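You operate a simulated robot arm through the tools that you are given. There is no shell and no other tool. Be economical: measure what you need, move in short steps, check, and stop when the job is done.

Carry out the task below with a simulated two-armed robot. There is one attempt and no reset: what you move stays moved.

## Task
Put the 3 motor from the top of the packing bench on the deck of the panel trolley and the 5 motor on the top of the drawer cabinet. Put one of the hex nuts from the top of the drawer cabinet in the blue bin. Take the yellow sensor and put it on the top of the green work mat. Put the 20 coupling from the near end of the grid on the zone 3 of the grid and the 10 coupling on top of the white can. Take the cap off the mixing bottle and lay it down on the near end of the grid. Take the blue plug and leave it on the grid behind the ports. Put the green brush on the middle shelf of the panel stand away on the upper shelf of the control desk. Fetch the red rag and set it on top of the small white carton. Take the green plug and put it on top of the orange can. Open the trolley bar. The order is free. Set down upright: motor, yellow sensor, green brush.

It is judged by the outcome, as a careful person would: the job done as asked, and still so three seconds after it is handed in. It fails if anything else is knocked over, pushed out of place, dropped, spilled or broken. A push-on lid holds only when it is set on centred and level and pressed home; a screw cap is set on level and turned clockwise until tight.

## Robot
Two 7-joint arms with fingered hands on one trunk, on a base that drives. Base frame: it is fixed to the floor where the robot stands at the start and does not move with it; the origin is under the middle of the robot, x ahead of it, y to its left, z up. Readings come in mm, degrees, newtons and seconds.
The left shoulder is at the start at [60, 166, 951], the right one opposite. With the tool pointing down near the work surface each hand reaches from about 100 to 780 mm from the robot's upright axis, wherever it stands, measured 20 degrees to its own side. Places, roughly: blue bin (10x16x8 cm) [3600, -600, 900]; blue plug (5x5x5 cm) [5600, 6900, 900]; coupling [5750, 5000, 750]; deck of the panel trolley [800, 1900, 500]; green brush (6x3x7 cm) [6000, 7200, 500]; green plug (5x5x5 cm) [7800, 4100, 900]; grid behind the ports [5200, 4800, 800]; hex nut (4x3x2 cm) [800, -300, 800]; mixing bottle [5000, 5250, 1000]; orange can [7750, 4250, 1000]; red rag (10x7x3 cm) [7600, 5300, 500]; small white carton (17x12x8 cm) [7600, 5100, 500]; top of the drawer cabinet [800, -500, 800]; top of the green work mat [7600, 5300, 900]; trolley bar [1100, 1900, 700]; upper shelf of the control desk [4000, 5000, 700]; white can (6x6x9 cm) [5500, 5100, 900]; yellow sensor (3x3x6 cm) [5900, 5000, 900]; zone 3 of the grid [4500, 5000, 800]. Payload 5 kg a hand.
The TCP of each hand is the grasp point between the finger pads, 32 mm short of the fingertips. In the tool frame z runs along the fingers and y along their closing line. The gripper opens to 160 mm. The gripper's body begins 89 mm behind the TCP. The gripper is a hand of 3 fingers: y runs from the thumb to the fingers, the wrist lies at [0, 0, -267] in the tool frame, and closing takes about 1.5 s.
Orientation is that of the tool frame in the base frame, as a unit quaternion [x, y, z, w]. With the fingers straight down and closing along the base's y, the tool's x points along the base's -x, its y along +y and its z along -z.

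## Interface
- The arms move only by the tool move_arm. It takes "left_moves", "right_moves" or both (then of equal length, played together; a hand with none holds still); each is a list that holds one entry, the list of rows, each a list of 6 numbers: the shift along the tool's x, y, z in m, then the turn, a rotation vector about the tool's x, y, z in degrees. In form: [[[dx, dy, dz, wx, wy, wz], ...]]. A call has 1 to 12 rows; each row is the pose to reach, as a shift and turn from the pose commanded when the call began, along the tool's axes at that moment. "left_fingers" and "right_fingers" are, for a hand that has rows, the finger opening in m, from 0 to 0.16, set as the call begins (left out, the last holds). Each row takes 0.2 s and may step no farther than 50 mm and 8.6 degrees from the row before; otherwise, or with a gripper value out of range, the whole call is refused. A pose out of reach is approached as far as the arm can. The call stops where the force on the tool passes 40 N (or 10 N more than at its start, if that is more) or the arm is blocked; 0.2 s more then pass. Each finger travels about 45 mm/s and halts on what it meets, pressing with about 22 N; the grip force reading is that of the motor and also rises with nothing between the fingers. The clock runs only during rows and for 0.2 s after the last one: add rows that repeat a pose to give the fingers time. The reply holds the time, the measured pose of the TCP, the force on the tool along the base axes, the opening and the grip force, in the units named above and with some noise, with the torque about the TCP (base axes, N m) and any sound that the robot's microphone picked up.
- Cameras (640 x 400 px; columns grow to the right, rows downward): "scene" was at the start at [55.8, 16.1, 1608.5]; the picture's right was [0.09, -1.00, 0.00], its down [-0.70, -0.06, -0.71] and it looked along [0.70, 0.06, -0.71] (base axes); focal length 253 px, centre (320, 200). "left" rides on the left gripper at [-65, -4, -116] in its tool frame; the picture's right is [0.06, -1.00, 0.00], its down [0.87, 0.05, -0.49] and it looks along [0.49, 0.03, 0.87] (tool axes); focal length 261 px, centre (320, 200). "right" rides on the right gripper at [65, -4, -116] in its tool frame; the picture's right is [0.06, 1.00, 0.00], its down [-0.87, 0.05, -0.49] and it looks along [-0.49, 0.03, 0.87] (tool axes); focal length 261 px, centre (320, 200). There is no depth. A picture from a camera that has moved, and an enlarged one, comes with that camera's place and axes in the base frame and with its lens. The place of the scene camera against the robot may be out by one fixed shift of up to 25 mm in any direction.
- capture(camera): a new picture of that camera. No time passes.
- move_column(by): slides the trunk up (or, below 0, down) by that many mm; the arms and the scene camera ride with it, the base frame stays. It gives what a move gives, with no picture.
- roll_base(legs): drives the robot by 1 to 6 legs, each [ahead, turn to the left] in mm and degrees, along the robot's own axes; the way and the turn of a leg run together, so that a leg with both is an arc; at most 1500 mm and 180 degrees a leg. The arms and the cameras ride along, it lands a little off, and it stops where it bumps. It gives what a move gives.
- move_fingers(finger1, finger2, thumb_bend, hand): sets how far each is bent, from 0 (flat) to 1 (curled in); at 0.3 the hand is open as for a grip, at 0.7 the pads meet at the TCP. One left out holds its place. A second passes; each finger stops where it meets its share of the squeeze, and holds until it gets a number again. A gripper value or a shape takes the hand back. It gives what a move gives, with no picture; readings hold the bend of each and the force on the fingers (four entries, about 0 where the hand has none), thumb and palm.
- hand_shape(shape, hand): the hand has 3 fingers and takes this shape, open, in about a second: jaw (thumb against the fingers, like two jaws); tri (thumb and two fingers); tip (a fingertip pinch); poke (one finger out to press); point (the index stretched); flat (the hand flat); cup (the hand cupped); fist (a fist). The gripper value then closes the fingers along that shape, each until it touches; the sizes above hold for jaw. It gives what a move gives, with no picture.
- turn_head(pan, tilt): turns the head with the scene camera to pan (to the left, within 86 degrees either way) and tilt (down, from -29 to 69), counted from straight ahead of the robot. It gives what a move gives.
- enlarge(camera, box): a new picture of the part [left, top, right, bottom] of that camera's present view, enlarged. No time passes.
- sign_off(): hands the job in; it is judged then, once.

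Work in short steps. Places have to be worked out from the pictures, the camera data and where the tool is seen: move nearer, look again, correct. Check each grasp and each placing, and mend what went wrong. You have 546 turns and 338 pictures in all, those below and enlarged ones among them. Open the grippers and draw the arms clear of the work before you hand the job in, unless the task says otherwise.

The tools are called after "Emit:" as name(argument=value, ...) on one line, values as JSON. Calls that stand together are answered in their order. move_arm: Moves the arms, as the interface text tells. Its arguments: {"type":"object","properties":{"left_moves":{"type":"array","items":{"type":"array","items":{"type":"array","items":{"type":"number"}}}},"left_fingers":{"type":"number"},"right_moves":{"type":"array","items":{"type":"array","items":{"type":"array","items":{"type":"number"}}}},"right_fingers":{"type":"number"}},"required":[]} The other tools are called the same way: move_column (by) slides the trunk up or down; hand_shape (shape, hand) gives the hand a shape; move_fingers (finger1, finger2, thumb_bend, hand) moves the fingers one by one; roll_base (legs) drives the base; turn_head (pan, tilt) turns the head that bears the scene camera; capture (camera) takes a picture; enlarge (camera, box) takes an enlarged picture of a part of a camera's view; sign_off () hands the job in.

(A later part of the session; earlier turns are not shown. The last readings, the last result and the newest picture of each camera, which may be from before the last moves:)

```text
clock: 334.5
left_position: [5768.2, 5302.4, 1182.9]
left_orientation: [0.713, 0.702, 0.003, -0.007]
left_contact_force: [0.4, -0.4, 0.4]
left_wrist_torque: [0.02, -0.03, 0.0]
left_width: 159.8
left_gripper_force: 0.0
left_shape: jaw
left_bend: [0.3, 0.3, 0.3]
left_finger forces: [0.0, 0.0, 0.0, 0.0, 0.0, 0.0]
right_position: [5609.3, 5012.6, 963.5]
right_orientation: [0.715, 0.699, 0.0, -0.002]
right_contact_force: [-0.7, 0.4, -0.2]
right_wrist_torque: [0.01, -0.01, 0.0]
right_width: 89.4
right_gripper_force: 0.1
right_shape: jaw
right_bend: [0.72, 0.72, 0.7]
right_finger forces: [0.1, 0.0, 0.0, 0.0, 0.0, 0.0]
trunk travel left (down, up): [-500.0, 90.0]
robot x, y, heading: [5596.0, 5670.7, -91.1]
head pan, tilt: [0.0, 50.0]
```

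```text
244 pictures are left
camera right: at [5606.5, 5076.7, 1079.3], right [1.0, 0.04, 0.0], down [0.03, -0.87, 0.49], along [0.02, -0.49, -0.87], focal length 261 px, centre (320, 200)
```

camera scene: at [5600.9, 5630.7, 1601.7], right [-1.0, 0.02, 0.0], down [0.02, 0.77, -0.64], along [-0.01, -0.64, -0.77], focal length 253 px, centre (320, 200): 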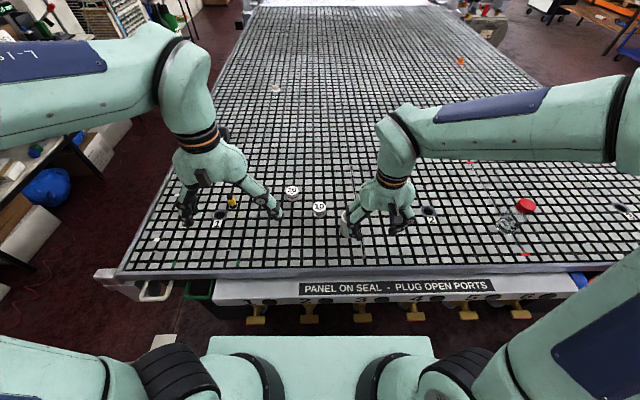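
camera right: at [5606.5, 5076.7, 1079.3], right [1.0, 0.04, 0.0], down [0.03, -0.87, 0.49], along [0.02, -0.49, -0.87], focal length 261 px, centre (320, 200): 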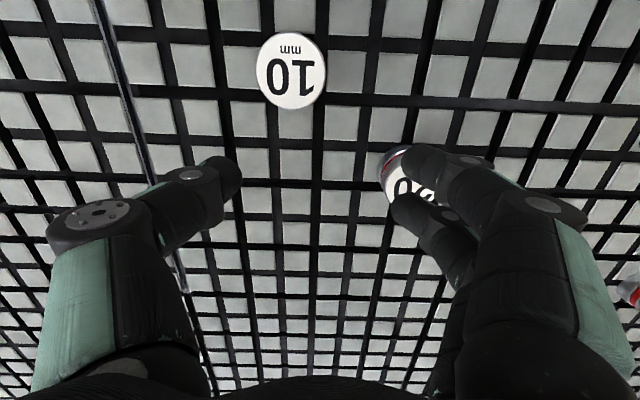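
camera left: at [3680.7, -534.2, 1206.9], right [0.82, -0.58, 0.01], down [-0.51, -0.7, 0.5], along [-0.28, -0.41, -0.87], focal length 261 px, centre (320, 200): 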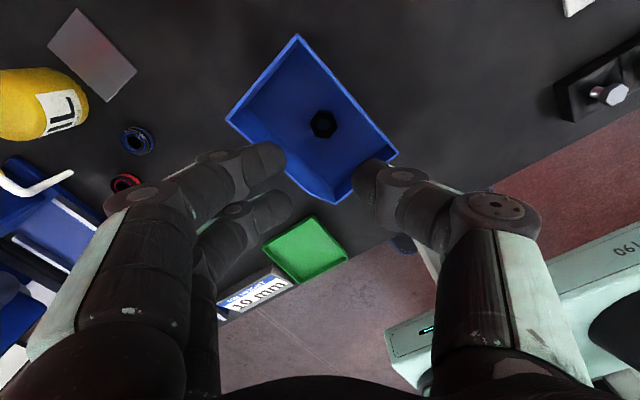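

Triangulating, coupling 10's top is at z≈880 and at (5588,5064) — the grid is higher (≈845). I correct and lower to TCP z≈925.

Emit:
move_arm(right_moves=[[[0.025, -0.011, 0, 0, 0, 0], [0.05, -0.022, 0, 0, 0, 0], [0.05, -0.022, 0.036, 0, 0, 0]]])

Emit:
capture(camera="right")

```text
clock: 335.3
left_position: [5769.2, 5302.4, 1181.2]
left_orientation: [0.713, 0.702, 0.002, -0.006]
left_contact_force: [-0.7, 0.7, 1.3]
left_wrist_torque: [0.01, 0.02, 0.02]
left_width: 160.0
left_gripper_force: 0.0
left_shape: jaw
left_bend: [0.3, 0.3, 0.3]
left_finger forces: [0.1, 0.0, 0.0, 0.1, 0.0, 0.0]
right_position: [5587.6, 5062.8, 927.8]
right_orientation: [0.716, 0.698, 0.0, -0.002]
right_contact_force: [-0.8, 0.0, 0.2]
right_wrist_torque: [0.03, 0.01, 0.01]
right_width: 89.4
right_gripper_force: 0.0
right_shape: jaw
right_bend: [0.72, 0.72, 0.7]
right_finger forces: [0.1, 0.0, 0.0, 0.0, 0.1, 0.0]
trunk travel left (down, up): [-500.0, 90.0]
robot x, y, heading: [5593.8, 5667.8, -91.0]
head pan, tilt: [0.0, 50.0]
```

```text
243 pictures are left
camera right: at [5585.0, 5127.6, 1044.3], right [1.0, 0.04, 0.0], down [0.03, -0.87, 0.49], along [0.02, -0.49, -0.87], focal length 261 px, centre (320, 200)
```

right: 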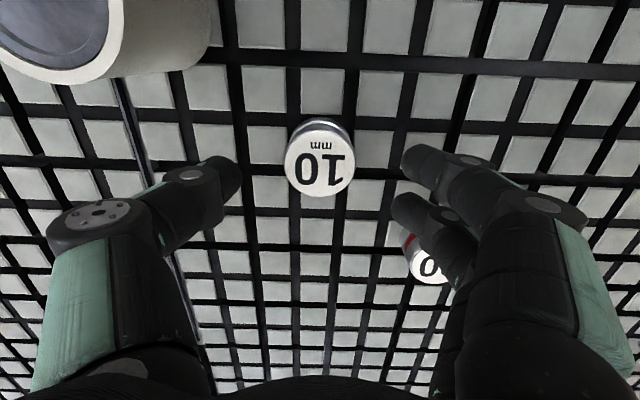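

Well centred. I lower to ~885, then in small steps toward the grid before closing.

Emit:
move_arm(right_moves=[[[0, -0.001, 0.02, 0, 0, 0], [0, -0.001, 0.035, 0, 0, 0], [0, -0.001, 0.042, 0, 0, 0]]])

Emit:
move_arm(right_moves=[[[0, 0, 0.003, 0, 0, 0], [0, 0, 0.006, 0, 0, 0], [0, 0, 0.008, 0, 0, 0]]])

Emit:
capture(camera="right")

```text
clock: 336.1
left_position: [5769.7, 5304.3, 1182.2]
left_orientation: [0.712, 0.702, 0.002, -0.007]
left_contact_force: [-0.3, -0.1, -0.6]
left_wrist_torque: [0.0, 0.0, 0.0]
left_width: 159.7
left_gripper_force: 0.0
left_shape: jaw
left_bend: [0.3, 0.3, 0.3]
left_finger forces: [0.1, 0.0, 0.1, 0.0, 0.0, 0.1]
right_position: [5586.5, 5063.2, 886.3]
right_orientation: [0.716, 0.698, 0.0, -0.002]
right_contact_force: [-0.4, -0.2, -0.1]
right_wrist_torque: [-0.02, -0.02, 0.01]
right_width: 89.3
right_gripper_force: 0.1
right_shape: jaw
right_bend: [0.72, 0.72, 0.7]
right_finger forces: [0.0, 0.0, 0.0, 0.0, 0.0, 0.1]
trunk travel left (down, up): [-500.0, 90.0]
robot x, y, heading: [5594.1, 5673.1, -91.2]
head pan, tilt: [0.0, 50.0]
```

```text
clock: 336.9
left_position: [5769.7, 5305.3, 1184.1]
left_orientation: [0.712, 0.702, 0.002, -0.007]
left_contact_force: [-0.6, 0.6, -0.4]
left_wrist_torque: [-0.03, 0.02, -0.02]
left_width: 159.8
left_gripper_force: 0.0
left_shape: jaw
left_bend: [0.3, 0.3, 0.3]
left_finger forces: [0.1, 0.0, 0.0, 0.1, 0.1, 0.0]
right_position: [5589.3, 5062.5, 881.6]
right_orientation: [0.716, 0.698, 0.0, 0.001]
right_contact_force: [-0.2, 4.2, 25.1]
right_wrist_torque: [0.1, -1.36, 0.25]
right_width: 87.4
right_gripper_force: 0.0
right_shape: jaw
right_bend: [0.73, 0.73, 0.7]
right_finger forces: [12.9, 12.5, 0.0, 0.0, 0.0, 0.0]
trunk travel left (down, up): [-500.0, 90.0]
robot x, y, heading: [5597.3, 5668.8, -91.1]
head pan, tilt: [0.0, 50.0]
```

```text
242 pictures are left
camera right: at [5586.0, 5127.5, 997.8], right [1.0, 0.04, 0.0], down [0.03, -0.87, 0.49], along [0.02, -0.49, -0.87], focal length 261 px, centre (320, 200)
```

right: 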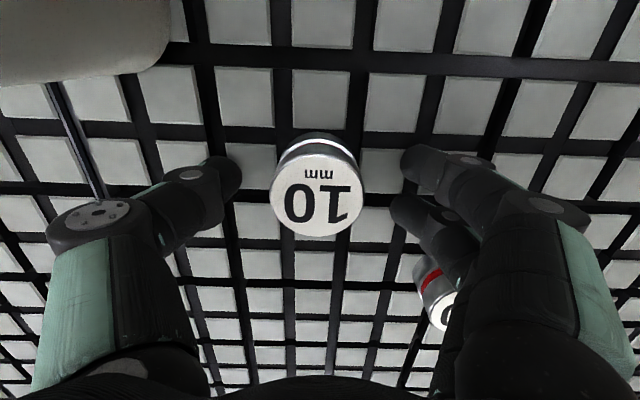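

Fingertips touch the grid (z≈851). I rise 3 mm and close on the coupling.

Emit:
move_arm(right_moves=[[[0, 0, -0.004, 0, 0, 0], [0, 0, -0.004, 0, 0, 0]]])

Emit:
move_arm(right_moves=[[[0, 0, 0, 0, 0, 0], [0, 0, 0, 0, 0, 0], [0, 0, 0, 0, 0, 0], [0, 0, 0, 0, 0, 0], [0, 0, 0, 0, 0, 0], [0, 0, 0, 0, 0, 0]]], right_fingers=0)

Emit:
capture(camera="right")

```text
clock: 337.5
left_position: [5769.7, 5302.9, 1182.4]
left_orientation: [0.713, 0.702, 0.003, -0.009]
left_contact_force: [-0.3, -0.4, 0.8]
left_wrist_torque: [-0.01, -0.03, 0.02]
left_width: 160.0
left_gripper_force: 0.0
left_shape: jaw
left_bend: [0.3, 0.3, 0.3]
left_finger forces: [0.0, 0.1, 0.0, 0.0, 0.0, 0.0]
right_position: [5588.3, 5061.1, 882.1]
right_orientation: [0.715, 0.699, 0.0, -0.001]
right_contact_force: [-1.6, -1.8, 12.7]
right_wrist_torque: [-0.13, -0.69, -0.09]
right_width: 88.7
right_gripper_force: 0.0
right_shape: jaw
right_bend: [0.72, 0.72, 0.7]
right_finger forces: [6.0, 6.5, 0.1, 0.0, 0.1, 0.1]
trunk travel left (down, up): [-500.0, 90.0]
robot x, y, heading: [5600.2, 5666.3, -91.1]
head pan, tilt: [0.0, 50.0]
```

```text
clock: 338.9
left_position: [5768.4, 5304.8, 1182.1]
left_orientation: [0.712, 0.702, 0.003, -0.007]
left_contact_force: [0.0, 0.3, 0.8]
left_wrist_torque: [0.02, 0.03, -0.01]
left_width: 160.1
left_gripper_force: 0.2
left_shape: jaw
left_bend: [0.3, 0.3, 0.3]
left_finger forces: [0.0, 0.0, 0.1, 0.0, 0.0, 0.0]
right_position: [5589.6, 5062.9, 882.0]
right_orientation: [0.715, 0.699, 0.0, -0.002]
right_contact_force: [2.7, -1.4, 9.1]
right_wrist_torque: [-0.06, -0.62, -0.02]
right_width: 41.0
right_gripper_force: 22.0
right_shape: jaw
right_bend: [0.72, 0.73, 0.71]
right_finger forces: [14.3, 12.8, 0.0, 0.1, 16.8, 0.1]
trunk travel left (down, up): [-500.0, 90.0]
robot x, y, heading: [5598.1, 5667.4, -91.2]
head pan, tilt: [0.0, 50.0]
```

```text
241 pictures are left
camera right: at [5586.5, 5127.6, 998.9], right [1.0, 0.04, 0.0], down [0.04, -0.87, 0.49], along [0.02, -0.49, -0.87], focal length 261 px, centre (320, 200)
```

right: 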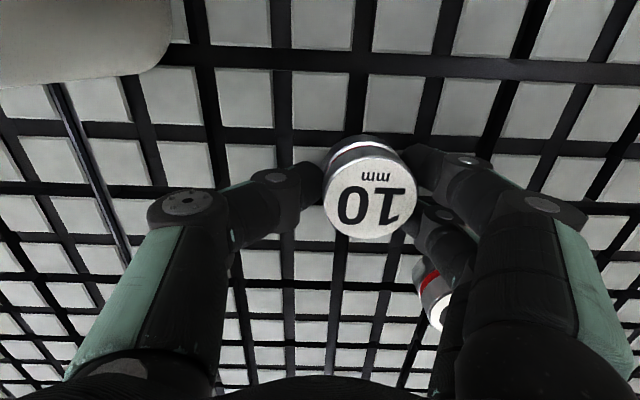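

Gripped (41 mm). I lift 110 mm and check.

Emit:
move_arm(right_moves=[[[0, 0, -0.02, 0, 0, 0], [0, 0, -0.06, 0, 0, 0], [0, 0, -0.1, 0, 0, 0], [0, 0, -0.14, 0, 0, 0]]])

Emit:
capture(camera="right")

```text
clock: 339.9
left_position: [5770.4, 5305.2, 1182.9]
left_orientation: [0.713, 0.702, 0.002, -0.007]
left_contact_force: [0.1, 0.7, -0.4]
left_wrist_torque: [-0.05, -0.01, 0.04]
left_width: 159.6
left_gripper_force: 0.0
left_shape: jaw
left_bend: [0.3, 0.3, 0.3]
left_finger forces: [0.0, 0.0, 0.0, 0.1, 0.0, 0.0]
right_position: [5589.3, 5063.4, 1023.8]
right_orientation: [0.715, 0.699, 0.001, -0.002]
right_contact_force: [0.5, 0.7, -0.6]
right_wrist_torque: [-0.01, 0.05, 0.0]
right_width: 39.6
right_gripper_force: 22.3
right_shape: jaw
right_bend: [0.72, 0.73, 0.71]
right_finger forces: [10.8, 9.2, 0.1, 0.1, 19.8, 0.1]
trunk travel left (down, up): [-500.0, 90.0]
robot x, y, heading: [5598.5, 5669.2, -91.0]
head pan, tilt: [0.0, 50.0]
```

```text
240 pictures are left
camera right: at [5587.7, 5127.9, 1140.1], right [1.0, 0.04, 0.0], down [0.04, -0.87, 0.49], along [0.02, -0.49, -0.87], focal length 261 px, centre (320, 200)
```

right: 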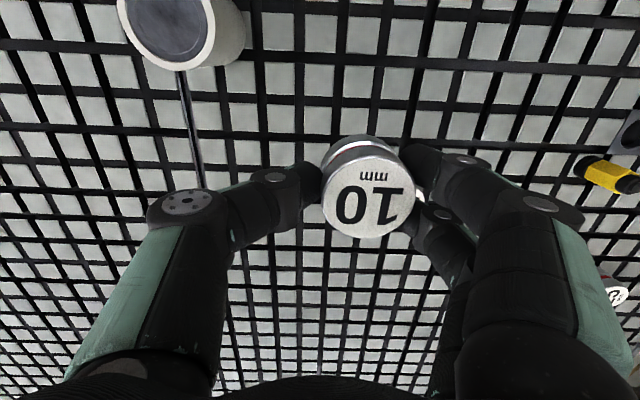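

Held, with its centre 25 mm to the +x side of the TCP. I move so that the coupling comes above the can at (5489,5146), staying 50 mm above it.

Emit:
move_arm(right_moves=[[[0.02, -0.032, 0, 0, 0, 0], [0.04, -0.064, 0, 0, 0, 0], [0.06, -0.096, 0, 0, 0, 0], [0.079, -0.127, 0, 0, 0, 0]]])

Emit:
capture(camera="right")

```text
clock: 340.9
left_position: [5768.6, 5304.6, 1183.1]
left_orientation: [0.713, 0.701, 0.002, -0.008]
left_contact_force: [1.2, 0.5, 0.1]
left_wrist_torque: [-0.01, -0.02, 0.06]
left_width: 160.0
left_gripper_force: 0.1
left_shape: jaw
left_bend: [0.3, 0.3, 0.3]
left_finger forces: [0.1, 0.1, 0.0, 0.1, 0.0, 0.0]
right_position: [5462.6, 5146.2, 1023.6]
right_orientation: [0.715, 0.699, 0.001, -0.002]
right_contact_force: [-0.4, 1.0, -0.7]
right_wrist_torque: [-0.01, 0.0, 0.02]
right_width: 39.5
right_gripper_force: 21.8
right_shape: jaw
right_bend: [0.72, 0.73, 0.71]
right_finger forces: [11.0, 9.5, 0.0, 0.0, 19.9, 0.0]
trunk travel left (down, up): [-500.0, 90.0]
robot x, y, heading: [5599.2, 5666.0, -91.4]
head pan, tilt: [0.0, 50.0]
```

```text
239 pictures are left
camera right: at [5460.4, 5210.0, 1139.6], right [1.0, 0.04, 0.0], down [0.03, -0.87, 0.49], along [0.02, -0.49, -0.87], focal length 261 px, centre (320, 200)
```

right: 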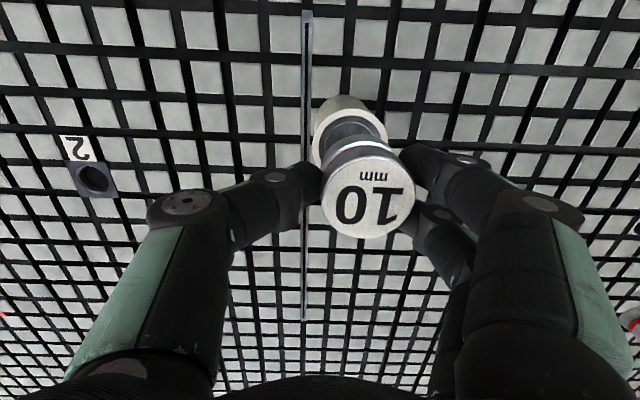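

The coupling is centred over the can. I lower to just above the rim, then in small steps.

Emit:
move_arm(right_moves=[[[0, 0, 0.02, 0, 0, 0], [0, 0, 0.04, 0, 0, 0]]])

Emit:
capture(camera="right")

```text
clock: 341.5
left_position: [5769.5, 5302.2, 1182.6]
left_orientation: [0.713, 0.701, 0.003, -0.007]
left_contact_force: [-0.5, -0.1, -1.2]
left_wrist_torque: [-0.01, 0.0, -0.01]
left_width: 159.8
left_gripper_force: 0.0
left_shape: jaw
left_bend: [0.3, 0.3, 0.3]
left_finger forces: [0.1, 0.1, 0.1, 0.0, 0.1, 0.0]
right_position: [5463.2, 5143.6, 982.0]
right_orientation: [0.715, 0.699, 0.0, -0.003]
right_contact_force: [-0.2, -0.1, -1.8]
right_wrist_torque: [-0.02, 0.08, 0.06]
right_width: 39.9
right_gripper_force: 21.9
right_shape: jaw
right_bend: [0.72, 0.73, 0.71]
right_finger forces: [11.1, 9.5, 0.0, 0.1, 19.9, 0.0]
trunk travel left (down, up): [-500.0, 90.0]
robot x, y, heading: [5599.1, 5668.1, -91.1]
head pan, tilt: [0.0, 50.0]
```

```text
238 pictures are left
camera right: at [5461.0, 5208.1, 1098.6], right [1.0, 0.04, 0.0], down [0.03, -0.87, 0.49], along [0.02, -0.49, -0.87], focal length 261 px, centre (320, 200)
```

right: 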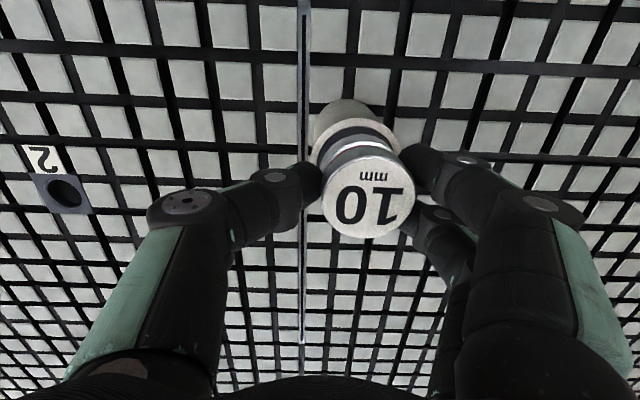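

Emit:
move_arm(right_moves=[[[0.001, -0.002, 0.002, 0, 0, 0], [0.001, -0.002, 0.005, 0, 0, 0], [0.001, -0.002, 0.007, 0, 0, 0]]])

Emit:
move_arm(right_moves=[[[0, 0, 0.002, 0, 0, 0], [0, 0, 0.004, 0, 0, 0]]])

```text
clock: 342.3
left_position: [5769.0, 5304.4, 1182.1]
left_orientation: [0.713, 0.702, 0.003, -0.007]
left_contact_force: [-0.6, -0.3, 0.0]
left_wrist_torque: [0.02, -0.01, -0.01]
left_width: 159.7
left_gripper_force: 0.2
left_shape: jaw
left_bend: [0.3, 0.3, 0.3]
left_finger forces: [0.0, 0.1, 0.0, 0.0, 0.1, 0.0]
right_position: [5459.3, 5145.0, 975.1]
right_orientation: [0.716, 0.698, 0.001, -0.003]
right_contact_force: [-0.4, 0.6, -1.5]
right_wrist_torque: [-0.01, -0.02, 0.03]
right_width: 40.1
right_gripper_force: 22.2
right_shape: jaw
right_bend: [0.72, 0.73, 0.71]
right_finger forces: [11.0, 9.3, 0.1, 0.0, 19.9, 0.0]
trunk travel left (down, up): [-500.0, 90.0]
robot x, y, heading: [5596.3, 5671.3, -91.1]
head pan, tilt: [0.0, 50.0]
```

```text
clock: 342.9
left_position: [5768.3, 5304.3, 1182.3]
left_orientation: [0.713, 0.701, 0.003, -0.007]
left_contact_force: [0.1, 0.4, 0.3]
left_wrist_torque: [0.02, 0.02, 0.01]
left_width: 159.8
left_gripper_force: 0.0
left_shape: jaw
left_bend: [0.3, 0.3, 0.3]
left_finger forces: [0.0, 0.0, 0.0, 0.1, 0.0, 0.1]
right_position: [5461.7, 5145.9, 971.5]
right_orientation: [0.716, 0.698, 0.0, -0.002]
right_contact_force: [-0.2, -0.1, -1.6]
right_wrist_torque: [-0.03, 0.03, 0.02]
right_width: 39.8
right_gripper_force: 22.2
right_shape: jaw
right_bend: [0.72, 0.73, 0.71]
right_finger forces: [11.1, 9.3, 0.0, 0.1, 19.9, 0.0]
trunk travel left (down, up): [-500.0, 90.0]
robot x, y, heading: [5596.3, 5668.8, -91.3]
head pan, tilt: [0.0, 50.0]
```

Emit:
move_arm(right_moves=[[[0, 0, 0.002, 0, 0, 0], [0, 0, 0.004, 0, 0, 0]]])

Emit:
capture(camera="right")

```text
clock: 343.5
left_position: [5769.6, 5305.1, 1182.9]
left_orientation: [0.712, 0.702, 0.003, -0.008]
left_contact_force: [-1.1, 0.5, -0.1]
left_wrist_torque: [-0.02, -0.03, 0.03]
left_width: 160.1
left_gripper_force: 0.1
left_shape: jaw
left_bend: [0.3, 0.3, 0.3]
left_finger forces: [0.1, 0.0, 0.0, 0.0, 0.0, 0.1]
right_position: [5460.0, 5145.6, 968.4]
right_orientation: [0.715, 0.699, 0.0, -0.001]
right_contact_force: [0.1, -0.1, 1.5]
right_wrist_torque: [-0.04, -0.13, -0.02]
right_width: 39.8
right_gripper_force: 21.7
right_shape: jaw
right_bend: [0.72, 0.73, 0.71]
right_finger forces: [12.4, 11.7, 0.0, 0.0, 19.7, 0.0]
trunk travel left (down, up): [-500.0, 90.0]
robot x, y, heading: [5598.2, 5667.2, -91.1]
head pan, tilt: [0.0, 50.0]
```

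```text
237 pictures are left
camera right: at [5458.6, 5210.3, 1084.0], right [1.0, 0.04, 0.0], down [0.03, -0.87, 0.49], along [0.02, -0.49, -0.87], focal length 261 px, centre (320, 200)
```

right: 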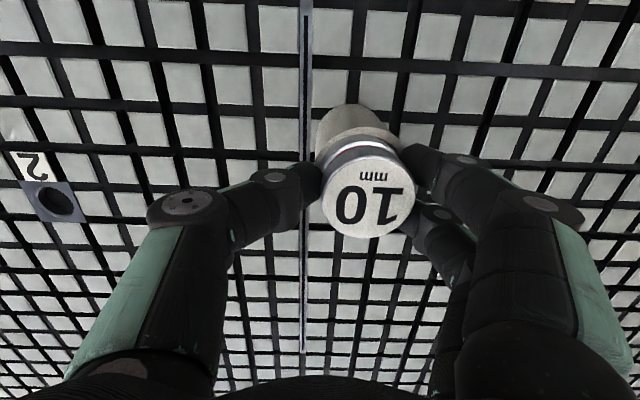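

Contact begins. I open the hand gently here, then lift.

Emit:
move_arm(right_moves=[[[0, 0, -0.001, 0, 0, 0], [0, 0, -0.001, 0, 0, 0], [0, 0, -0.001, 0, 0, 0], [0, 0, -0.001, 0, 0, 0]]], right_fingers=0.075)

Emit:
capture(camera="right")

```text
clock: 344.5
left_position: [5770.0, 5303.6, 1182.5]
left_orientation: [0.713, 0.701, 0.003, -0.008]
left_contact_force: [0.1, -0.2, 0.5]
left_wrist_torque: [0.02, 0.02, 0.0]
left_width: 160.2
left_gripper_force: 0.1
left_shape: jaw
left_bend: [0.3, 0.3, 0.3]
left_finger forces: [0.0, 0.1, 0.1, 0.0, 0.0, 0.0]
right_position: [5460.7, 5145.3, 969.6]
right_orientation: [0.716, 0.698, 0.0, -0.002]
right_contact_force: [0.4, -0.2, 0.2]
right_wrist_torque: [-0.01, -0.01, 0.0]
right_width: 74.2
right_gripper_force: 0.1
right_shape: jaw
right_bend: [0.73, 0.73, 0.7]
right_finger forces: [0.1, 0.1, 0.0, 0.0, 0.0, 0.1]
trunk travel left (down, up): [-500.0, 90.0]
robot x, y, heading: [5594.4, 5666.6, -91.2]
head pan, tilt: [0.0, 50.0]
```

```text
236 pictures are left
camera right: at [5458.7, 5209.8, 1085.1], right [1.0, 0.04, 0.0], down [0.03, -0.87, 0.49], along [0.02, -0.49, -0.87], focal length 261 px, centre (320, 200)
```

right: 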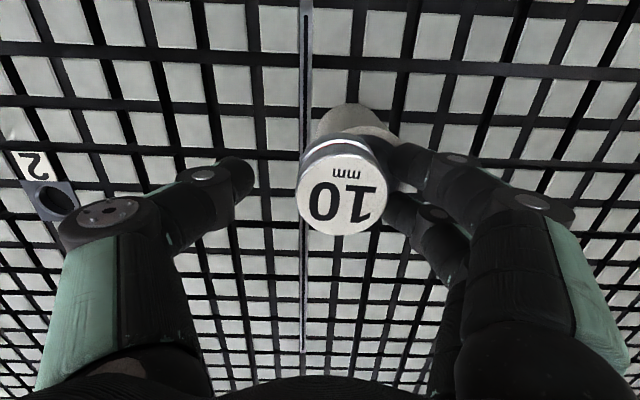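

On opening, the off-centre fingers pushed the coupling ~14 mm toward −x. I open wider, centre the hand on the coupling (x≈5472), and regrip to recentre it.

Emit:
move_arm(right_moves=[[[0, 0, 0, 0, 0, 0], [0, 0, 0, 0, 0, 0], [0, 0, 0, 0, 0, 0], [0, 0, 0, 0, 0, 0], [0, 0.012, 0, 0, 0, 0]]], right_fingers=0.11)

Emit:
capture(camera="right")

```text
clock: 345.7
left_position: [5771.1, 5303.9, 1181.5]
left_orientation: [0.712, 0.702, 0.003, -0.008]
left_contact_force: [1.5, 0.0, 0.5]
left_wrist_torque: [-0.01, 0.01, -0.01]
left_width: 160.1
left_gripper_force: 0.0
left_shape: jaw
left_bend: [0.3, 0.3, 0.3]
left_finger forces: [0.1, 0.1, 0.0, 0.0, 0.1, 0.0]
right_position: [5473.7, 5144.9, 968.7]
right_orientation: [0.715, 0.699, 0.001, -0.002]
right_contact_force: [0.1, 0.1, -0.7]
right_wrist_torque: [0.01, 0.0, -0.01]
right_width: 109.7
right_gripper_force: 0.0
right_shape: jaw
right_bend: [0.68, 0.68, 0.65]
right_finger forces: [0.0, 0.1, 0.1, 0.0, 0.1, 0.0]
trunk travel left (down, up): [-500.0, 90.0]
robot x, y, heading: [5594.9, 5664.3, -91.2]
head pan, tilt: [0.0, 50.0]
```

```text
235 pictures are left
camera right: at [5471.7, 5209.8, 1085.1], right [1.0, 0.04, 0.0], down [0.03, -0.87, 0.49], along [0.02, -0.49, -0.87], focal length 261 px, centre (320, 200)
```

right: 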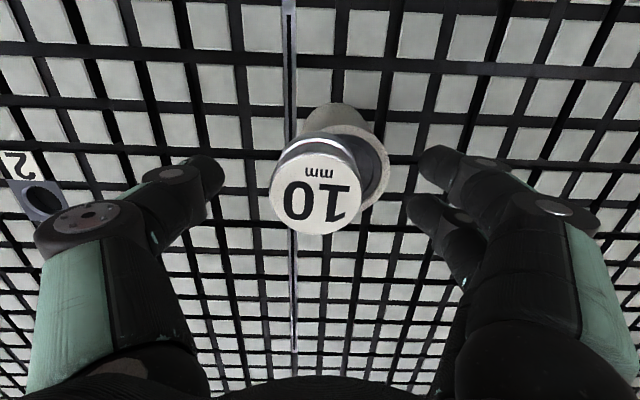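

Now the coupling is centred in the hand. I close, then raise 3 mm, shift +18 mm onto the can's centre.

Emit:
move_arm(right_moves=[[[0, -0.002, 0, 0, 0, 0], [0, -0.002, 0, 0, 0, 0], [0, -0.002, 0, 0, 0, 0], [0, -0.002, 0, 0, 0, 0], [0, -0.002, 0, 0, 0, 0], [0, -0.002, 0, 0, 0, 0]]], right_fingers=0)

Emit:
move_arm(right_moves=[[[0, 0, -0.004, 0, 0, 0], [0, 0, -0.008, 0, 0, 0], [0, 0.009, -0.008, 0, 0, 0], [0, 0.018, -0.008, 0, 0, 0]]])

Emit:
capture(camera="right")

```text
clock: 347.1
left_position: [5769.1, 5303.3, 1182.1]
left_orientation: [0.712, 0.702, 0.002, -0.006]
left_contact_force: [-0.2, -0.6, -0.8]
left_wrist_torque: [0.0, -0.01, -0.03]
left_width: 159.8
left_gripper_force: 0.0
left_shape: jaw
left_bend: [0.3, 0.3, 0.3]
left_finger forces: [0.0, 0.0, 0.0, 0.0, 0.0, 0.1]
right_position: [5472.2, 5144.8, 968.0]
right_orientation: [0.715, 0.7, 0.002, -0.002]
right_contact_force: [-0.3, 0.4, -0.3]
right_wrist_torque: [-0.01, 0.0, -0.02]
right_width: 37.8
right_gripper_force: 21.8
right_shape: jaw
right_bend: [0.73, 0.73, 0.7]
right_finger forces: [9.3, 9.6, 0.1, 0.1, 19.4, 0.1]
trunk travel left (down, up): [-500.0, 90.0]
robot x, y, heading: [5598.7, 5669.2, -91.3]
head pan, tilt: [0.0, 50.0]
```

```text
clock: 348.1
left_position: [5769.4, 5304.0, 1183.2]
left_orientation: [0.713, 0.702, 0.002, -0.007]
left_contact_force: [0.1, -0.2, -0.1]
left_wrist_torque: [0.02, 0.02, 0.01]
left_width: 159.9
left_gripper_force: 0.1
left_shape: jaw
left_bend: [0.3, 0.3, 0.3]
left_finger forces: [0.0, 0.0, 0.1, 0.1, 0.1, 0.1]
right_position: [5488.8, 5143.0, 976.5]
right_orientation: [0.715, 0.699, 0.001, -0.002]
right_contact_force: [0.4, 0.4, -1.1]
right_wrist_torque: [0.02, 0.02, 0.01]
right_width: 37.7
right_gripper_force: 22.2
right_shape: jaw
right_bend: [0.73, 0.73, 0.7]
right_finger forces: [9.4, 9.5, 0.0, 0.0, 19.4, 0.1]
trunk travel left (down, up): [-500.0, 90.0]
robot x, y, heading: [5596.3, 5670.8, -91.2]
head pan, tilt: [0.0, 50.0]
```

```text
234 pictures are left
camera right: at [5487.1, 5209.1, 1092.6], right [1.0, 0.04, 0.0], down [0.04, -0.87, 0.49], along [0.02, -0.49, -0.87], focal length 261 px, centre (320, 200)
```

right: 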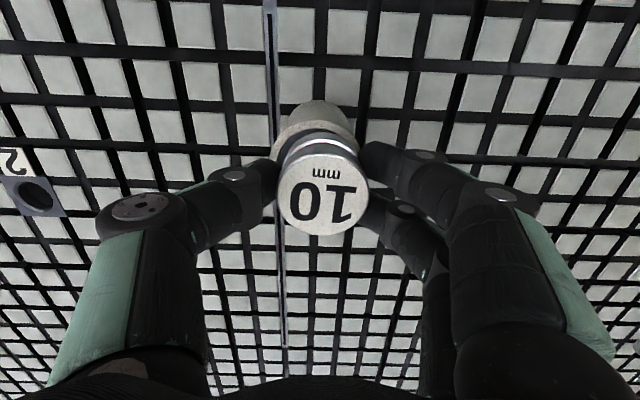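

Centred now. I lower 8 mm and open symmetrically wide.

Emit:
move_arm(right_moves=[[[0.001, 0, 0.004, 0, 0, 0], [0.001, 0, 0.007, 0, 0, 0], [0.001, 0, 0.009, 0, 0, 0]]])

Emit:
move_arm(right_moves=[[[0, 0, 0, 0, 0, 0], [0, 0, 0, 0, 0, 0], [0, 0, 0, 0, 0, 0], [0, 0, 0, 0, 0, 0], [0, 0, 0, 0, 0, 0], [0, 0, -0.03, 0, 0, 0], [0, 0, -0.07, 0, 0, 0], [0, 0, -0.11, 0, 0, 0]]], right_fingers=0.11)

Emit:
capture(camera="right")

```text
clock: 348.9
left_position: [5770.4, 5303.5, 1183.7]
left_orientation: [0.713, 0.702, 0.003, -0.008]
left_contact_force: [0.3, 0.5, 0.2]
left_wrist_torque: [-0.01, 0.01, 0.01]
left_width: 159.8
left_gripper_force: 0.0
left_shape: jaw
left_bend: [0.3, 0.3, 0.3]
left_finger forces: [0.0, 0.0, 0.1, 0.0, 0.0, 0.0]
right_position: [5488.7, 5146.2, 968.1]
right_orientation: [0.716, 0.698, 0.0, -0.001]
right_contact_force: [0.2, -0.3, 2.6]
right_wrist_torque: [-0.01, -0.03, -0.01]
right_width: 37.5
right_gripper_force: 21.5
right_shape: jaw
right_bend: [0.73, 0.73, 0.7]
right_finger forces: [9.5, 9.9, 0.0, 0.0, 20.1, 0.1]
trunk travel left (down, up): [-500.0, 90.0]
robot x, y, heading: [5596.1, 5671.7, -91.0]
head pan, tilt: [0.0, 50.0]
```

```text
clock: 350.7
left_position: [5769.5, 5304.2, 1181.8]
left_orientation: [0.713, 0.701, 0.003, -0.007]
left_contact_force: [0.3, 0.4, 0.5]
left_wrist_torque: [0.0, -0.02, 0.01]
left_width: 159.8
left_gripper_force: 0.0
left_shape: jaw
left_bend: [0.3, 0.3, 0.3]
left_finger forces: [0.0, 0.0, 0.0, 0.0, 0.0, 0.0]
right_position: [5488.8, 5144.7, 1077.7]
right_orientation: [0.715, 0.699, 0.001, -0.002]
right_contact_force: [-0.3, -0.8, 0.6]
right_wrist_torque: [-0.03, 0.01, 0.01]
right_width: 109.9
right_gripper_force: 0.0
right_shape: jaw
right_bend: [0.68, 0.68, 0.65]
right_finger forces: [0.1, 0.1, 0.0, 0.0, 0.0, 0.1]
trunk travel left (down, up): [-500.0, 90.0]
robot x, y, heading: [5595.9, 5665.9, -91.2]
head pan, tilt: [0.0, 50.0]
```

```text
233 pictures are left
camera right: at [5486.1, 5209.1, 1193.3], right [1.0, 0.04, 0.0], down [0.04, -0.87, 0.49], along [0.02, -0.49, -0.87], focal length 261 px, centre (320, 200)
```

right: 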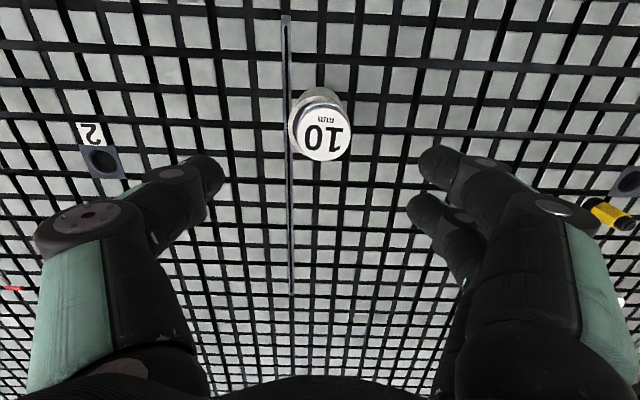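

Coupling 10 sits centred on the can. Now coupling 20 (≈(5690,4970)) with the left hand; the right hand withdraws a bit meanwhile.

Emit:
move_arm(left_moves=[[[-0.04, -0.01, 0, 0, 0, 0], [-0.08, -0.02, 0, 0, 0, 0], [-0.12, -0.03, 0, 0, 0, 0], [-0.16, -0.04, 0.01, 0, 0, 0], [-0.2, -0.05, 0.03, 0, 0, 0], [-0.24, -0.058, 0.055, 0, 0, 0], [-0.28, -0.066, 0.08, 0, 0, 0], [-0.315, -0.072, 0.11, 0, 0, 0], [-0.332, -0.074, 0.15, 0, 0, 0], [-0.332, -0.074, 0.19, 0, 0, 0]]], right_moves=[[[0.03, 0, -0.01, 0, 0, 0], [0.06, -0.01, -0.03, 0, 0, 0], [0.09, -0.02, -0.05, 0, 0, 0], [0.12, -0.03, -0.05, 0, 0, 0], [0.14, -0.04, -0.05, 0, 0, 0], [0.14, -0.04, -0.05, 0, 0, 0], [0.14, -0.04, -0.05, 0, 0, 0], [0.14, -0.04, -0.05, 0, 0, 0], [0.14, -0.04, -0.05, 0, 0, 0], [0.14, -0.04, -0.05, 0, 0, 0]]], left_fingers=0.1)

Emit:
capture(camera="left")

```text
clock: 352.9
left_position: [5690.0, 4974.3, 987.3]
left_orientation: [0.712, 0.702, 0.002, -0.006]
left_contact_force: [-0.4, 0.0, 0.4]
left_wrist_torque: [0.02, -0.02, 0.02]
left_width: 100.5
left_gripper_force: 0.1
left_shape: jaw
left_bend: [0.7, 0.7, 0.68]
left_finger forces: [0.1, 0.0, 0.0, 0.0, 0.0, 0.0]
right_position: [5451.8, 5287.5, 1128.3]
right_orientation: [0.716, 0.698, 0.0, -0.002]
right_contact_force: [0.4, -0.9, 0.1]
right_wrist_torque: [-0.01, 0.0, -0.02]
right_width: 109.7
right_gripper_force: 0.1
right_shape: jaw
right_bend: [0.68, 0.68, 0.65]
right_finger forces: [0.0, 0.0, 0.0, 0.0, 0.0, 0.0]
trunk travel left (down, up): [-500.0, 90.0]
robot x, y, heading: [5598.1, 5670.3, -91.4]
head pan, tilt: [0.0, 50.0]
```

```text
232 pictures are left
camera left: at [5686.0, 4907.8, 1101.7], right [-1.0, 0.08, 0.01], down [0.07, 0.86, 0.5], along [0.03, 0.5, -0.86], focal length 261 px, centre (320, 200)
```

left: 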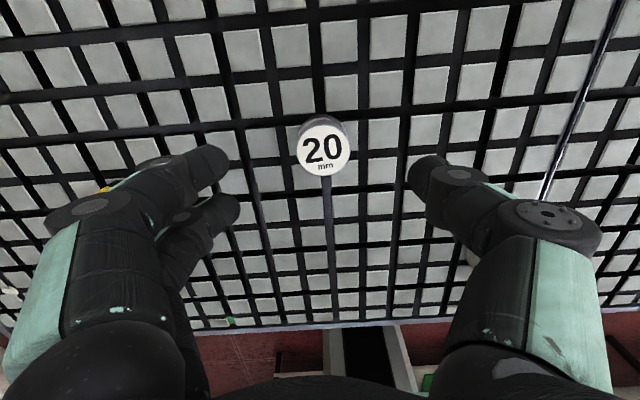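

Nearly centred; correct by (−4,+10) mm and lower to ~888, then close.

Emit:
move_arm(left_moves=[[[0.01, -0.004, 0.04, 0, 0, 0], [0.01, -0.004, 0.08, 0, 0, 0], [0.01, -0.004, 0.099, 0, 0, 0]]])

Emit:
capture(camera="left")

```text
clock: 353.7
left_position: [5687.2, 4986.9, 889.7]
left_orientation: [0.713, 0.701, 0.002, -0.007]
left_contact_force: [-0.1, 0.1, -0.1]
left_wrist_torque: [-0.03, 0.0, 0.01]
left_width: 100.7
left_gripper_force: 0.0
left_shape: jaw
left_bend: [0.7, 0.7, 0.68]
left_finger forces: [0.0, 0.0, 0.0, 0.0, 0.0, 0.1]
right_position: [5452.1, 5286.8, 1129.5]
right_orientation: [0.715, 0.699, 0.001, -0.002]
right_contact_force: [-0.8, -0.1, -0.2]
right_wrist_torque: [0.02, 0.01, 0.02]
right_width: 109.7
right_gripper_force: 0.0
right_shape: jaw
right_bend: [0.68, 0.68, 0.65]
right_finger forces: [0.1, 0.0, 0.1, 0.0, 0.0, 0.1]
trunk travel left (down, up): [-500.0, 90.0]
robot x, y, heading: [5597.6, 5672.6, -91.1]
head pan, tilt: [0.0, 50.0]
```

```text
231 pictures are left
camera left: at [5682.6, 4919.9, 1004.7], right [-1.0, 0.08, 0.01], down [0.07, 0.86, 0.5], along [0.03, 0.5, -0.86], focal length 261 px, centre (320, 200)
```

left: 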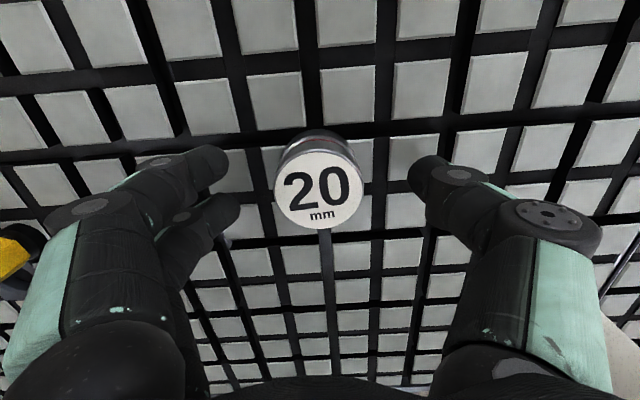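

Centred. I close and lift.

Emit:
move_arm(left_moves=[[[0, 0, 0.003, 0, 0, 0], [0, 0, 0.003, 0, 0, 0], [0, 0, 0.003, 0, 0, 0], [0, 0, 0.003, 0, 0, 0], [0, 0, 0.003, 0, 0, 0], [0, 0, 0.003, 0, 0, 0], [0, 0, 0.003, 0, 0, 0]]], left_fingers=0)

Emit:
move_arm(left_moves=[[[0, 0, -0.03, 0, 0, 0], [0, 0, -0.07, 0, 0, 0], [0, 0, -0.11, 0, 0, 0], [0, 0, -0.15, 0, 0, 0], [0.04, 0, -0.18, 0, 0, 0]]])

Emit:
capture(camera="left")

```text
clock: 355.3
left_position: [5685.5, 4986.4, 888.8]
left_orientation: [0.713, 0.701, 0.003, -0.008]
left_contact_force: [-0.1, 0.0, -0.4]
left_wrist_torque: [0.03, 0.01, 0.0]
left_width: 37.5
left_gripper_force: 22.2
left_shape: jaw
left_bend: [0.73, 0.73, 0.7]
left_finger forces: [9.8, 8.9, 0.0, 0.0, 19.6, 0.0]
right_position: [5451.1, 5286.7, 1128.5]
right_orientation: [0.715, 0.699, 0.001, -0.002]
right_contact_force: [0.5, -0.3, -0.3]
right_wrist_torque: [0.0, 0.0, 0.01]
right_width: 109.6
right_gripper_force: 0.1
right_shape: jaw
right_bend: [0.68, 0.68, 0.65]
right_finger forces: [0.0, 0.0, 0.0, 0.1, 0.1, 0.0]
trunk travel left (down, up): [-500.0, 90.0]
robot x, y, heading: [5599.6, 5669.9, -91.2]
head pan, tilt: [0.0, 50.0]
```

```text
clock: 356.5
left_position: [5687.8, 5026.9, 1069.8]
left_orientation: [0.712, 0.702, 0.002, -0.007]
left_contact_force: [0.1, 0.6, -1.7]
left_wrist_torque: [-0.02, 0.01, -0.01]
left_width: 37.6
left_gripper_force: 21.8
left_shape: jaw
left_bend: [0.73, 0.73, 0.7]
left_finger forces: [9.9, 9.1, 0.0, 0.1, 19.7, 0.0]
right_position: [5452.1, 5288.7, 1129.2]
right_orientation: [0.715, 0.699, 0.001, -0.001]
right_contact_force: [0.6, -0.2, 0.3]
right_wrist_torque: [-0.06, -0.01, 0.01]
right_width: 109.8
right_gripper_force: 0.0
right_shape: jaw
right_bend: [0.68, 0.68, 0.65]
right_finger forces: [0.0, 0.1, 0.0, 0.0, 0.1, 0.1]
trunk travel left (down, up): [-500.0, 90.0]
robot x, y, heading: [5596.6, 5668.6, -91.3]
head pan, tilt: [0.0, 50.0]
```

```text
230 pictures are left
camera left: at [5683.3, 4960.6, 1185.3], right [-1.0, 0.08, 0.01], down [0.07, 0.86, 0.5], along [0.03, 0.5, -0.86], focal length 261 px, centre (320, 200)
```

left: 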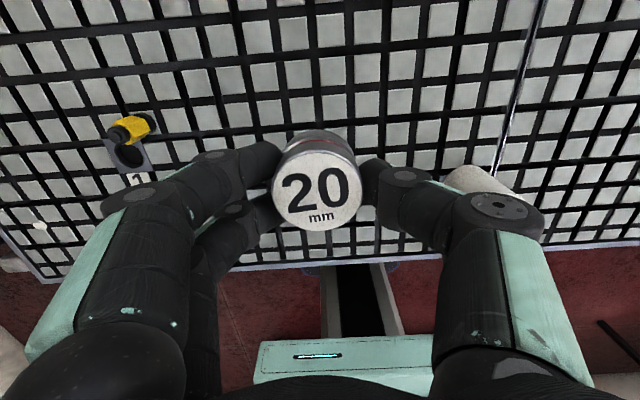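

Coupling 20 is held. I draw the left hand in and drive west to face zone 3 (labels put it at x<4925; I aim for about (4650,5060)) and the bottle.

Emit:
move_arm(left_moves=[[[0.045, 0.01, 0, 0, 0, 0], [0.09, 0.02, 0, 0, 0, 0], [0.135, 0.03, 0, 0, 0, 0], [0.18, 0.04, 0, 0, 0, 0], [0.22, 0.05, -0.02, 0, 0, 0]]])

Emit:
roll_base(legs=[[-330, 0], [0, -88.8], [780, 0], [0, 90], [310, 0]])

Emit:
capture(camera="scene")

```text
clock: 357.7
left_position: [5741.3, 5244.9, 1090.3]
left_orientation: [0.713, 0.701, 0.002, -0.008]
left_contact_force: [0.7, 0.6, -0.7]
left_wrist_torque: [0.03, 0.02, 0.01]
left_width: 37.9
left_gripper_force: 21.2
left_shape: jaw
left_bend: [0.73, 0.73, 0.7]
left_finger forces: [10.2, 9.5, 0.0, 0.1, 19.6, 0.0]
right_position: [5452.1, 5288.2, 1129.0]
right_orientation: [0.715, 0.699, -0.001, -0.002]
right_contact_force: [0.3, -0.6, 0.7]
right_wrist_torque: [0.0, 0.03, -0.01]
right_width: 109.7
right_gripper_force: 0.1
right_shape: jaw
right_bend: [0.68, 0.68, 0.65]
right_finger forces: [0.1, 0.1, 0.0, 0.0, 0.0, 0.1]
trunk travel left (down, up): [-500.0, 90.0]
robot x, y, heading: [5598.0, 5667.7, -91.3]
head pan, tilt: [0.0, 50.0]
```

```text
clock: 373.0
left_position: [5007.7, 5257.4, 1089.0]
left_orientation: [0.691, 0.722, 0.001, -0.008]
left_contact_force: [0.2, 0.3, -1.5]
left_wrist_torque: [0.03, 0.01, 0.0]
left_width: 37.3
left_gripper_force: 22.3
left_shape: jaw
left_bend: [0.73, 0.73, 0.7]
left_finger forces: [10.1, 9.2, 0.0, 0.0, 19.3, 0.0]
right_position: [4715.0, 5284.2, 1127.8]
right_orientation: [0.694, 0.72, 0.001, -0.002]
right_contact_force: [0.7, -0.2, 0.0]
right_wrist_torque: [0.04, 0.0, 0.0]
right_width: 109.4
right_gripper_force: 0.1
right_shape: jaw
right_bend: [0.68, 0.68, 0.65]
right_finger forces: [0.0, 0.0, 0.1, 0.0, 0.1, 0.0]
trunk travel left (down, up): [-500.0, 90.0]
robot x, y, heading: [4839.8, 5673.8, -87.4]
head pan, tilt: [0.0, 50.0]
```

```text
229 pictures are left
camera scene: at [4845.7, 5636.2, 1601.5], right [-1.0, -0.04, 0.0], down [-0.03, 0.77, -0.64], along [0.02, -0.64, -0.77], focal length 253 px, centre (320, 200)
```

scene: 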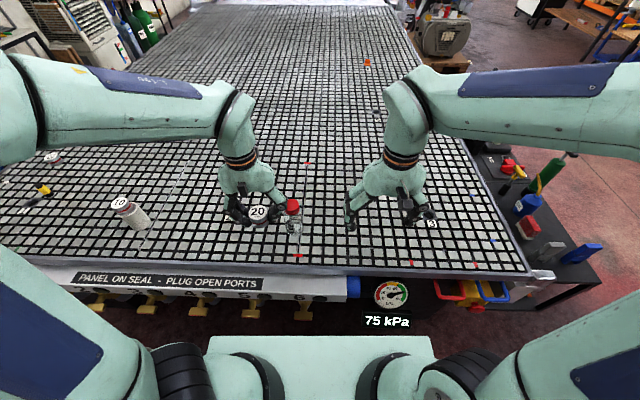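

The bottle is just beside the left hand, so I first raise that hand, move the right hand away, then carry coupling 20 across to about (4660,5090).

Emit:
move_arm(left_moves=[[[0, 0, -0.04, 0, 0, 0], [0, 0, -0.08, 0, 0, 0], [0, -0.04, -0.08, 0, 0, 0], [0, -0.085, -0.08, 0, 0, 0], [0, -0.13, -0.08, 0, 0, 0], [-0.01, -0.175, -0.08, 0, 0, 0], [-0.03, -0.215, -0.08, 0, 0, 0], [-0.055, -0.255, -0.08, 0, 0, 0], [-0.08, -0.29, -0.08, 0, 0, 0], [-0.11, -0.32, -0.08, 0, 0, 0], [-0.14, -0.345, -0.08, 0, 0, 0]]], right_moves=[[[0.0, -0.04, -0.01, 0, 0, 0], [0.0, -0.08, -0.02, 0, 0, 0], [0.0, -0.12, -0.02, 0, 0, 0], [0.02, -0.16, -0.02, 0, 0, 0], [0.05, -0.19, -0.02, 0, 0, 0], [0.08, -0.22, -0.02, 0, 0, 0], [0.11, -0.25, -0.02, 0, 0, 0], [0.11, -0.25, -0.02, 0, 0, 0], [0.11, -0.25, -0.02, 0, 0, 0], [0.11, -0.25, -0.02, 0, 0, 0], [0.11, -0.25, -0.02, 0, 0, 0]]])

Emit:
capture(camera="left")

Emit:
capture(camera="scene")

```text
clock: 375.4
left_position: [4666.2, 5104.0, 1169.1]
left_orientation: [0.691, 0.723, 0.003, -0.008]
left_contact_force: [0.1, 0.0, -0.7]
left_wrist_torque: [0.01, 0.02, -0.01]
left_width: 37.2
left_gripper_force: 21.8
left_shape: jaw
left_bend: [0.73, 0.73, 0.7]
left_finger forces: [10.6, 9.6, 0.0, 0.0, 19.2, 0.1]
right_position: [4462.6, 5384.7, 1149.8]
right_orientation: [0.694, 0.72, 0.002, -0.002]
right_contact_force: [-1.2, 0.9, 0.0]
right_wrist_torque: [0.01, -0.05, -0.01]
right_width: 109.6
right_gripper_force: 0.0
right_shape: jaw
right_bend: [0.68, 0.68, 0.65]
right_finger forces: [0.1, 0.0, 0.0, 0.1, 0.0, 0.0]
trunk travel left (down, up): [-500.0, 90.0]
robot x, y, heading: [4836.1, 5674.7, -88.0]
head pan, tilt: [0.0, 50.0]
```

```text
228 pictures are left
camera left: at [4666.7, 5037.3, 1283.1], right [-1.0, 0.02, 0.01], down [0.02, 0.86, 0.5], along [0.0, 0.5, -0.86], focal length 261 px, centre (320, 200)
```

left: 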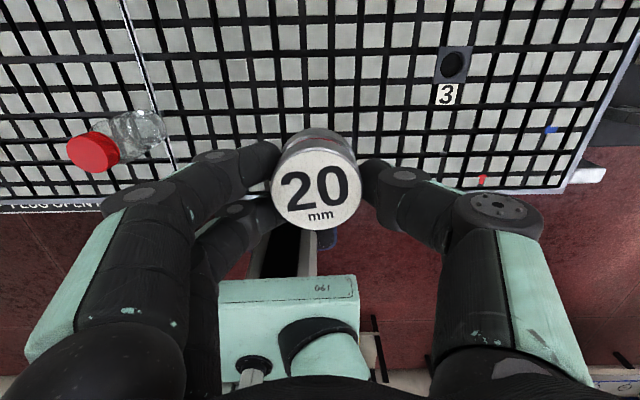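

```text
227 pictures are left
camera scene: at [4844.1, 5636.4, 1601.6], right [-1.0, -0.04, 0.0], down [-0.03, 0.77, -0.64], along [0.03, -0.64, -0.77], focal length 253 px, centre (320, 200)
```

scene: 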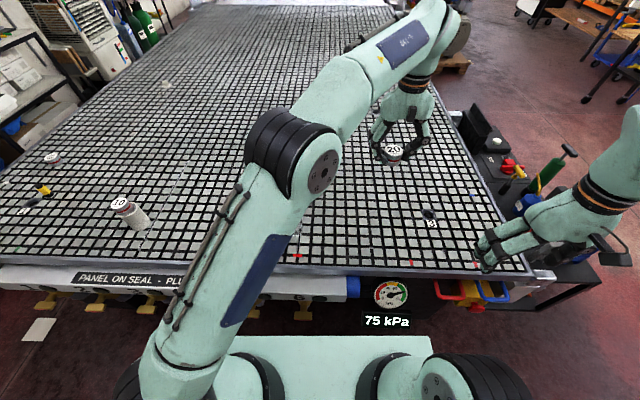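

Position works: (4666,5104) is clearly in zone 3. I lower the coupling to the grid.

Emit:
move_arm(left_moves=[[[0, 0, 0.045, 0, 0, 0], [0, 0, 0.09, 0, 0, 0], [0, 0, 0.135, 0, 0, 0], [0, 0, 0.18, 0, 0, 0], [0, 0, 0.22, 0, 0, 0], [0, 0, 0.25, 0, 0, 0], [0, 0, 0.268, 0, 0, 0]]])

Emit:
move_arm(left_moves=[[[0, 0, 0.003, 0, 0, 0], [0, 0, 0.006, 0, 0, 0], [0, 0, 0.009, 0, 0, 0]]])

```text
clock: 377.0
left_position: [4668.3, 5105.7, 900.2]
left_orientation: [0.692, 0.722, 0.003, -0.008]
left_contact_force: [0.7, 0.1, -0.9]
left_wrist_torque: [0.0, 0.03, -0.02]
left_width: 37.0
left_gripper_force: 21.5
left_shape: jaw
left_bend: [0.73, 0.73, 0.7]
left_finger forces: [10.7, 9.5, 0.1, 0.1, 19.2, 0.0]
right_position: [4462.8, 5385.4, 1150.1]
right_orientation: [0.694, 0.72, 0.001, -0.002]
right_contact_force: [0.0, 0.1, 0.1]
right_wrist_torque: [-0.01, 0.03, -0.02]
right_width: 109.9
right_gripper_force: 0.0
right_shape: jaw
right_bend: [0.68, 0.68, 0.65]
right_finger forces: [0.0, 0.1, 0.0, 0.1, 0.0, 0.1]
trunk travel left (down, up): [-500.0, 90.0]
robot x, y, heading: [4837.1, 5677.7, -87.8]
head pan, tilt: [0.0, 50.0]
```

```text
clock: 377.8
left_position: [4667.1, 5106.6, 892.9]
left_orientation: [0.692, 0.722, 0.003, -0.007]
left_contact_force: [0.5, -0.1, -1.8]
left_wrist_torque: [0.01, -0.03, 0.0]
left_width: 36.8
left_gripper_force: 22.2
left_shape: jaw
left_bend: [0.73, 0.73, 0.7]
left_finger forces: [10.8, 9.5, 0.1, 0.0, 19.3, 0.1]
right_position: [4463.0, 5385.3, 1150.4]
right_orientation: [0.694, 0.72, 0.001, -0.002]
right_contact_force: [-0.2, -0.4, -0.5]
right_wrist_torque: [0.02, 0.01, 0.0]
right_width: 109.8
right_gripper_force: 0.0
right_shape: jaw
right_bend: [0.68, 0.68, 0.65]
right_finger forces: [0.1, 0.0, 0.1, 0.1, 0.0, 0.1]
trunk travel left (down, up): [-500.0, 90.0]
robot x, y, heading: [4838.7, 5678.0, -87.7]
head pan, tilt: [0.0, 50.0]
```

Emit:
move_arm(left_moves=[[[0, 0, 0.002, 0, 0, 0], [0, 0, 0.004, 0, 0, 0], [0, 0, 0.006, 0, 0, 0]]])

```text
clock: 378.6
left_position: [4666.8, 5106.4, 887.1]
left_orientation: [0.691, 0.722, 0.003, -0.007]
left_contact_force: [0.7, -0.1, -2.4]
left_wrist_torque: [-0.02, 0.01, -0.03]
left_width: 36.9
left_gripper_force: 22.2
left_shape: jaw
left_bend: [0.73, 0.73, 0.7]
left_finger forces: [10.7, 9.5, 0.0, 0.1, 19.1, 0.0]
right_position: [4463.9, 5385.6, 1149.5]
right_orientation: [0.694, 0.72, 0.0, -0.003]
right_contact_force: [0.3, 0.5, 0.4]
right_wrist_torque: [-0.02, -0.02, 0.02]
right_width: 109.8
right_gripper_force: 0.1
right_shape: jaw
right_bend: [0.68, 0.68, 0.65]
right_finger forces: [0.0, 0.1, 0.0, 0.0, 0.1, 0.1]
trunk travel left (down, up): [-500.0, 90.0]
robot x, y, heading: [4835.3, 5677.6, -87.6]
head pan, tilt: [0.0, 50.0]
```

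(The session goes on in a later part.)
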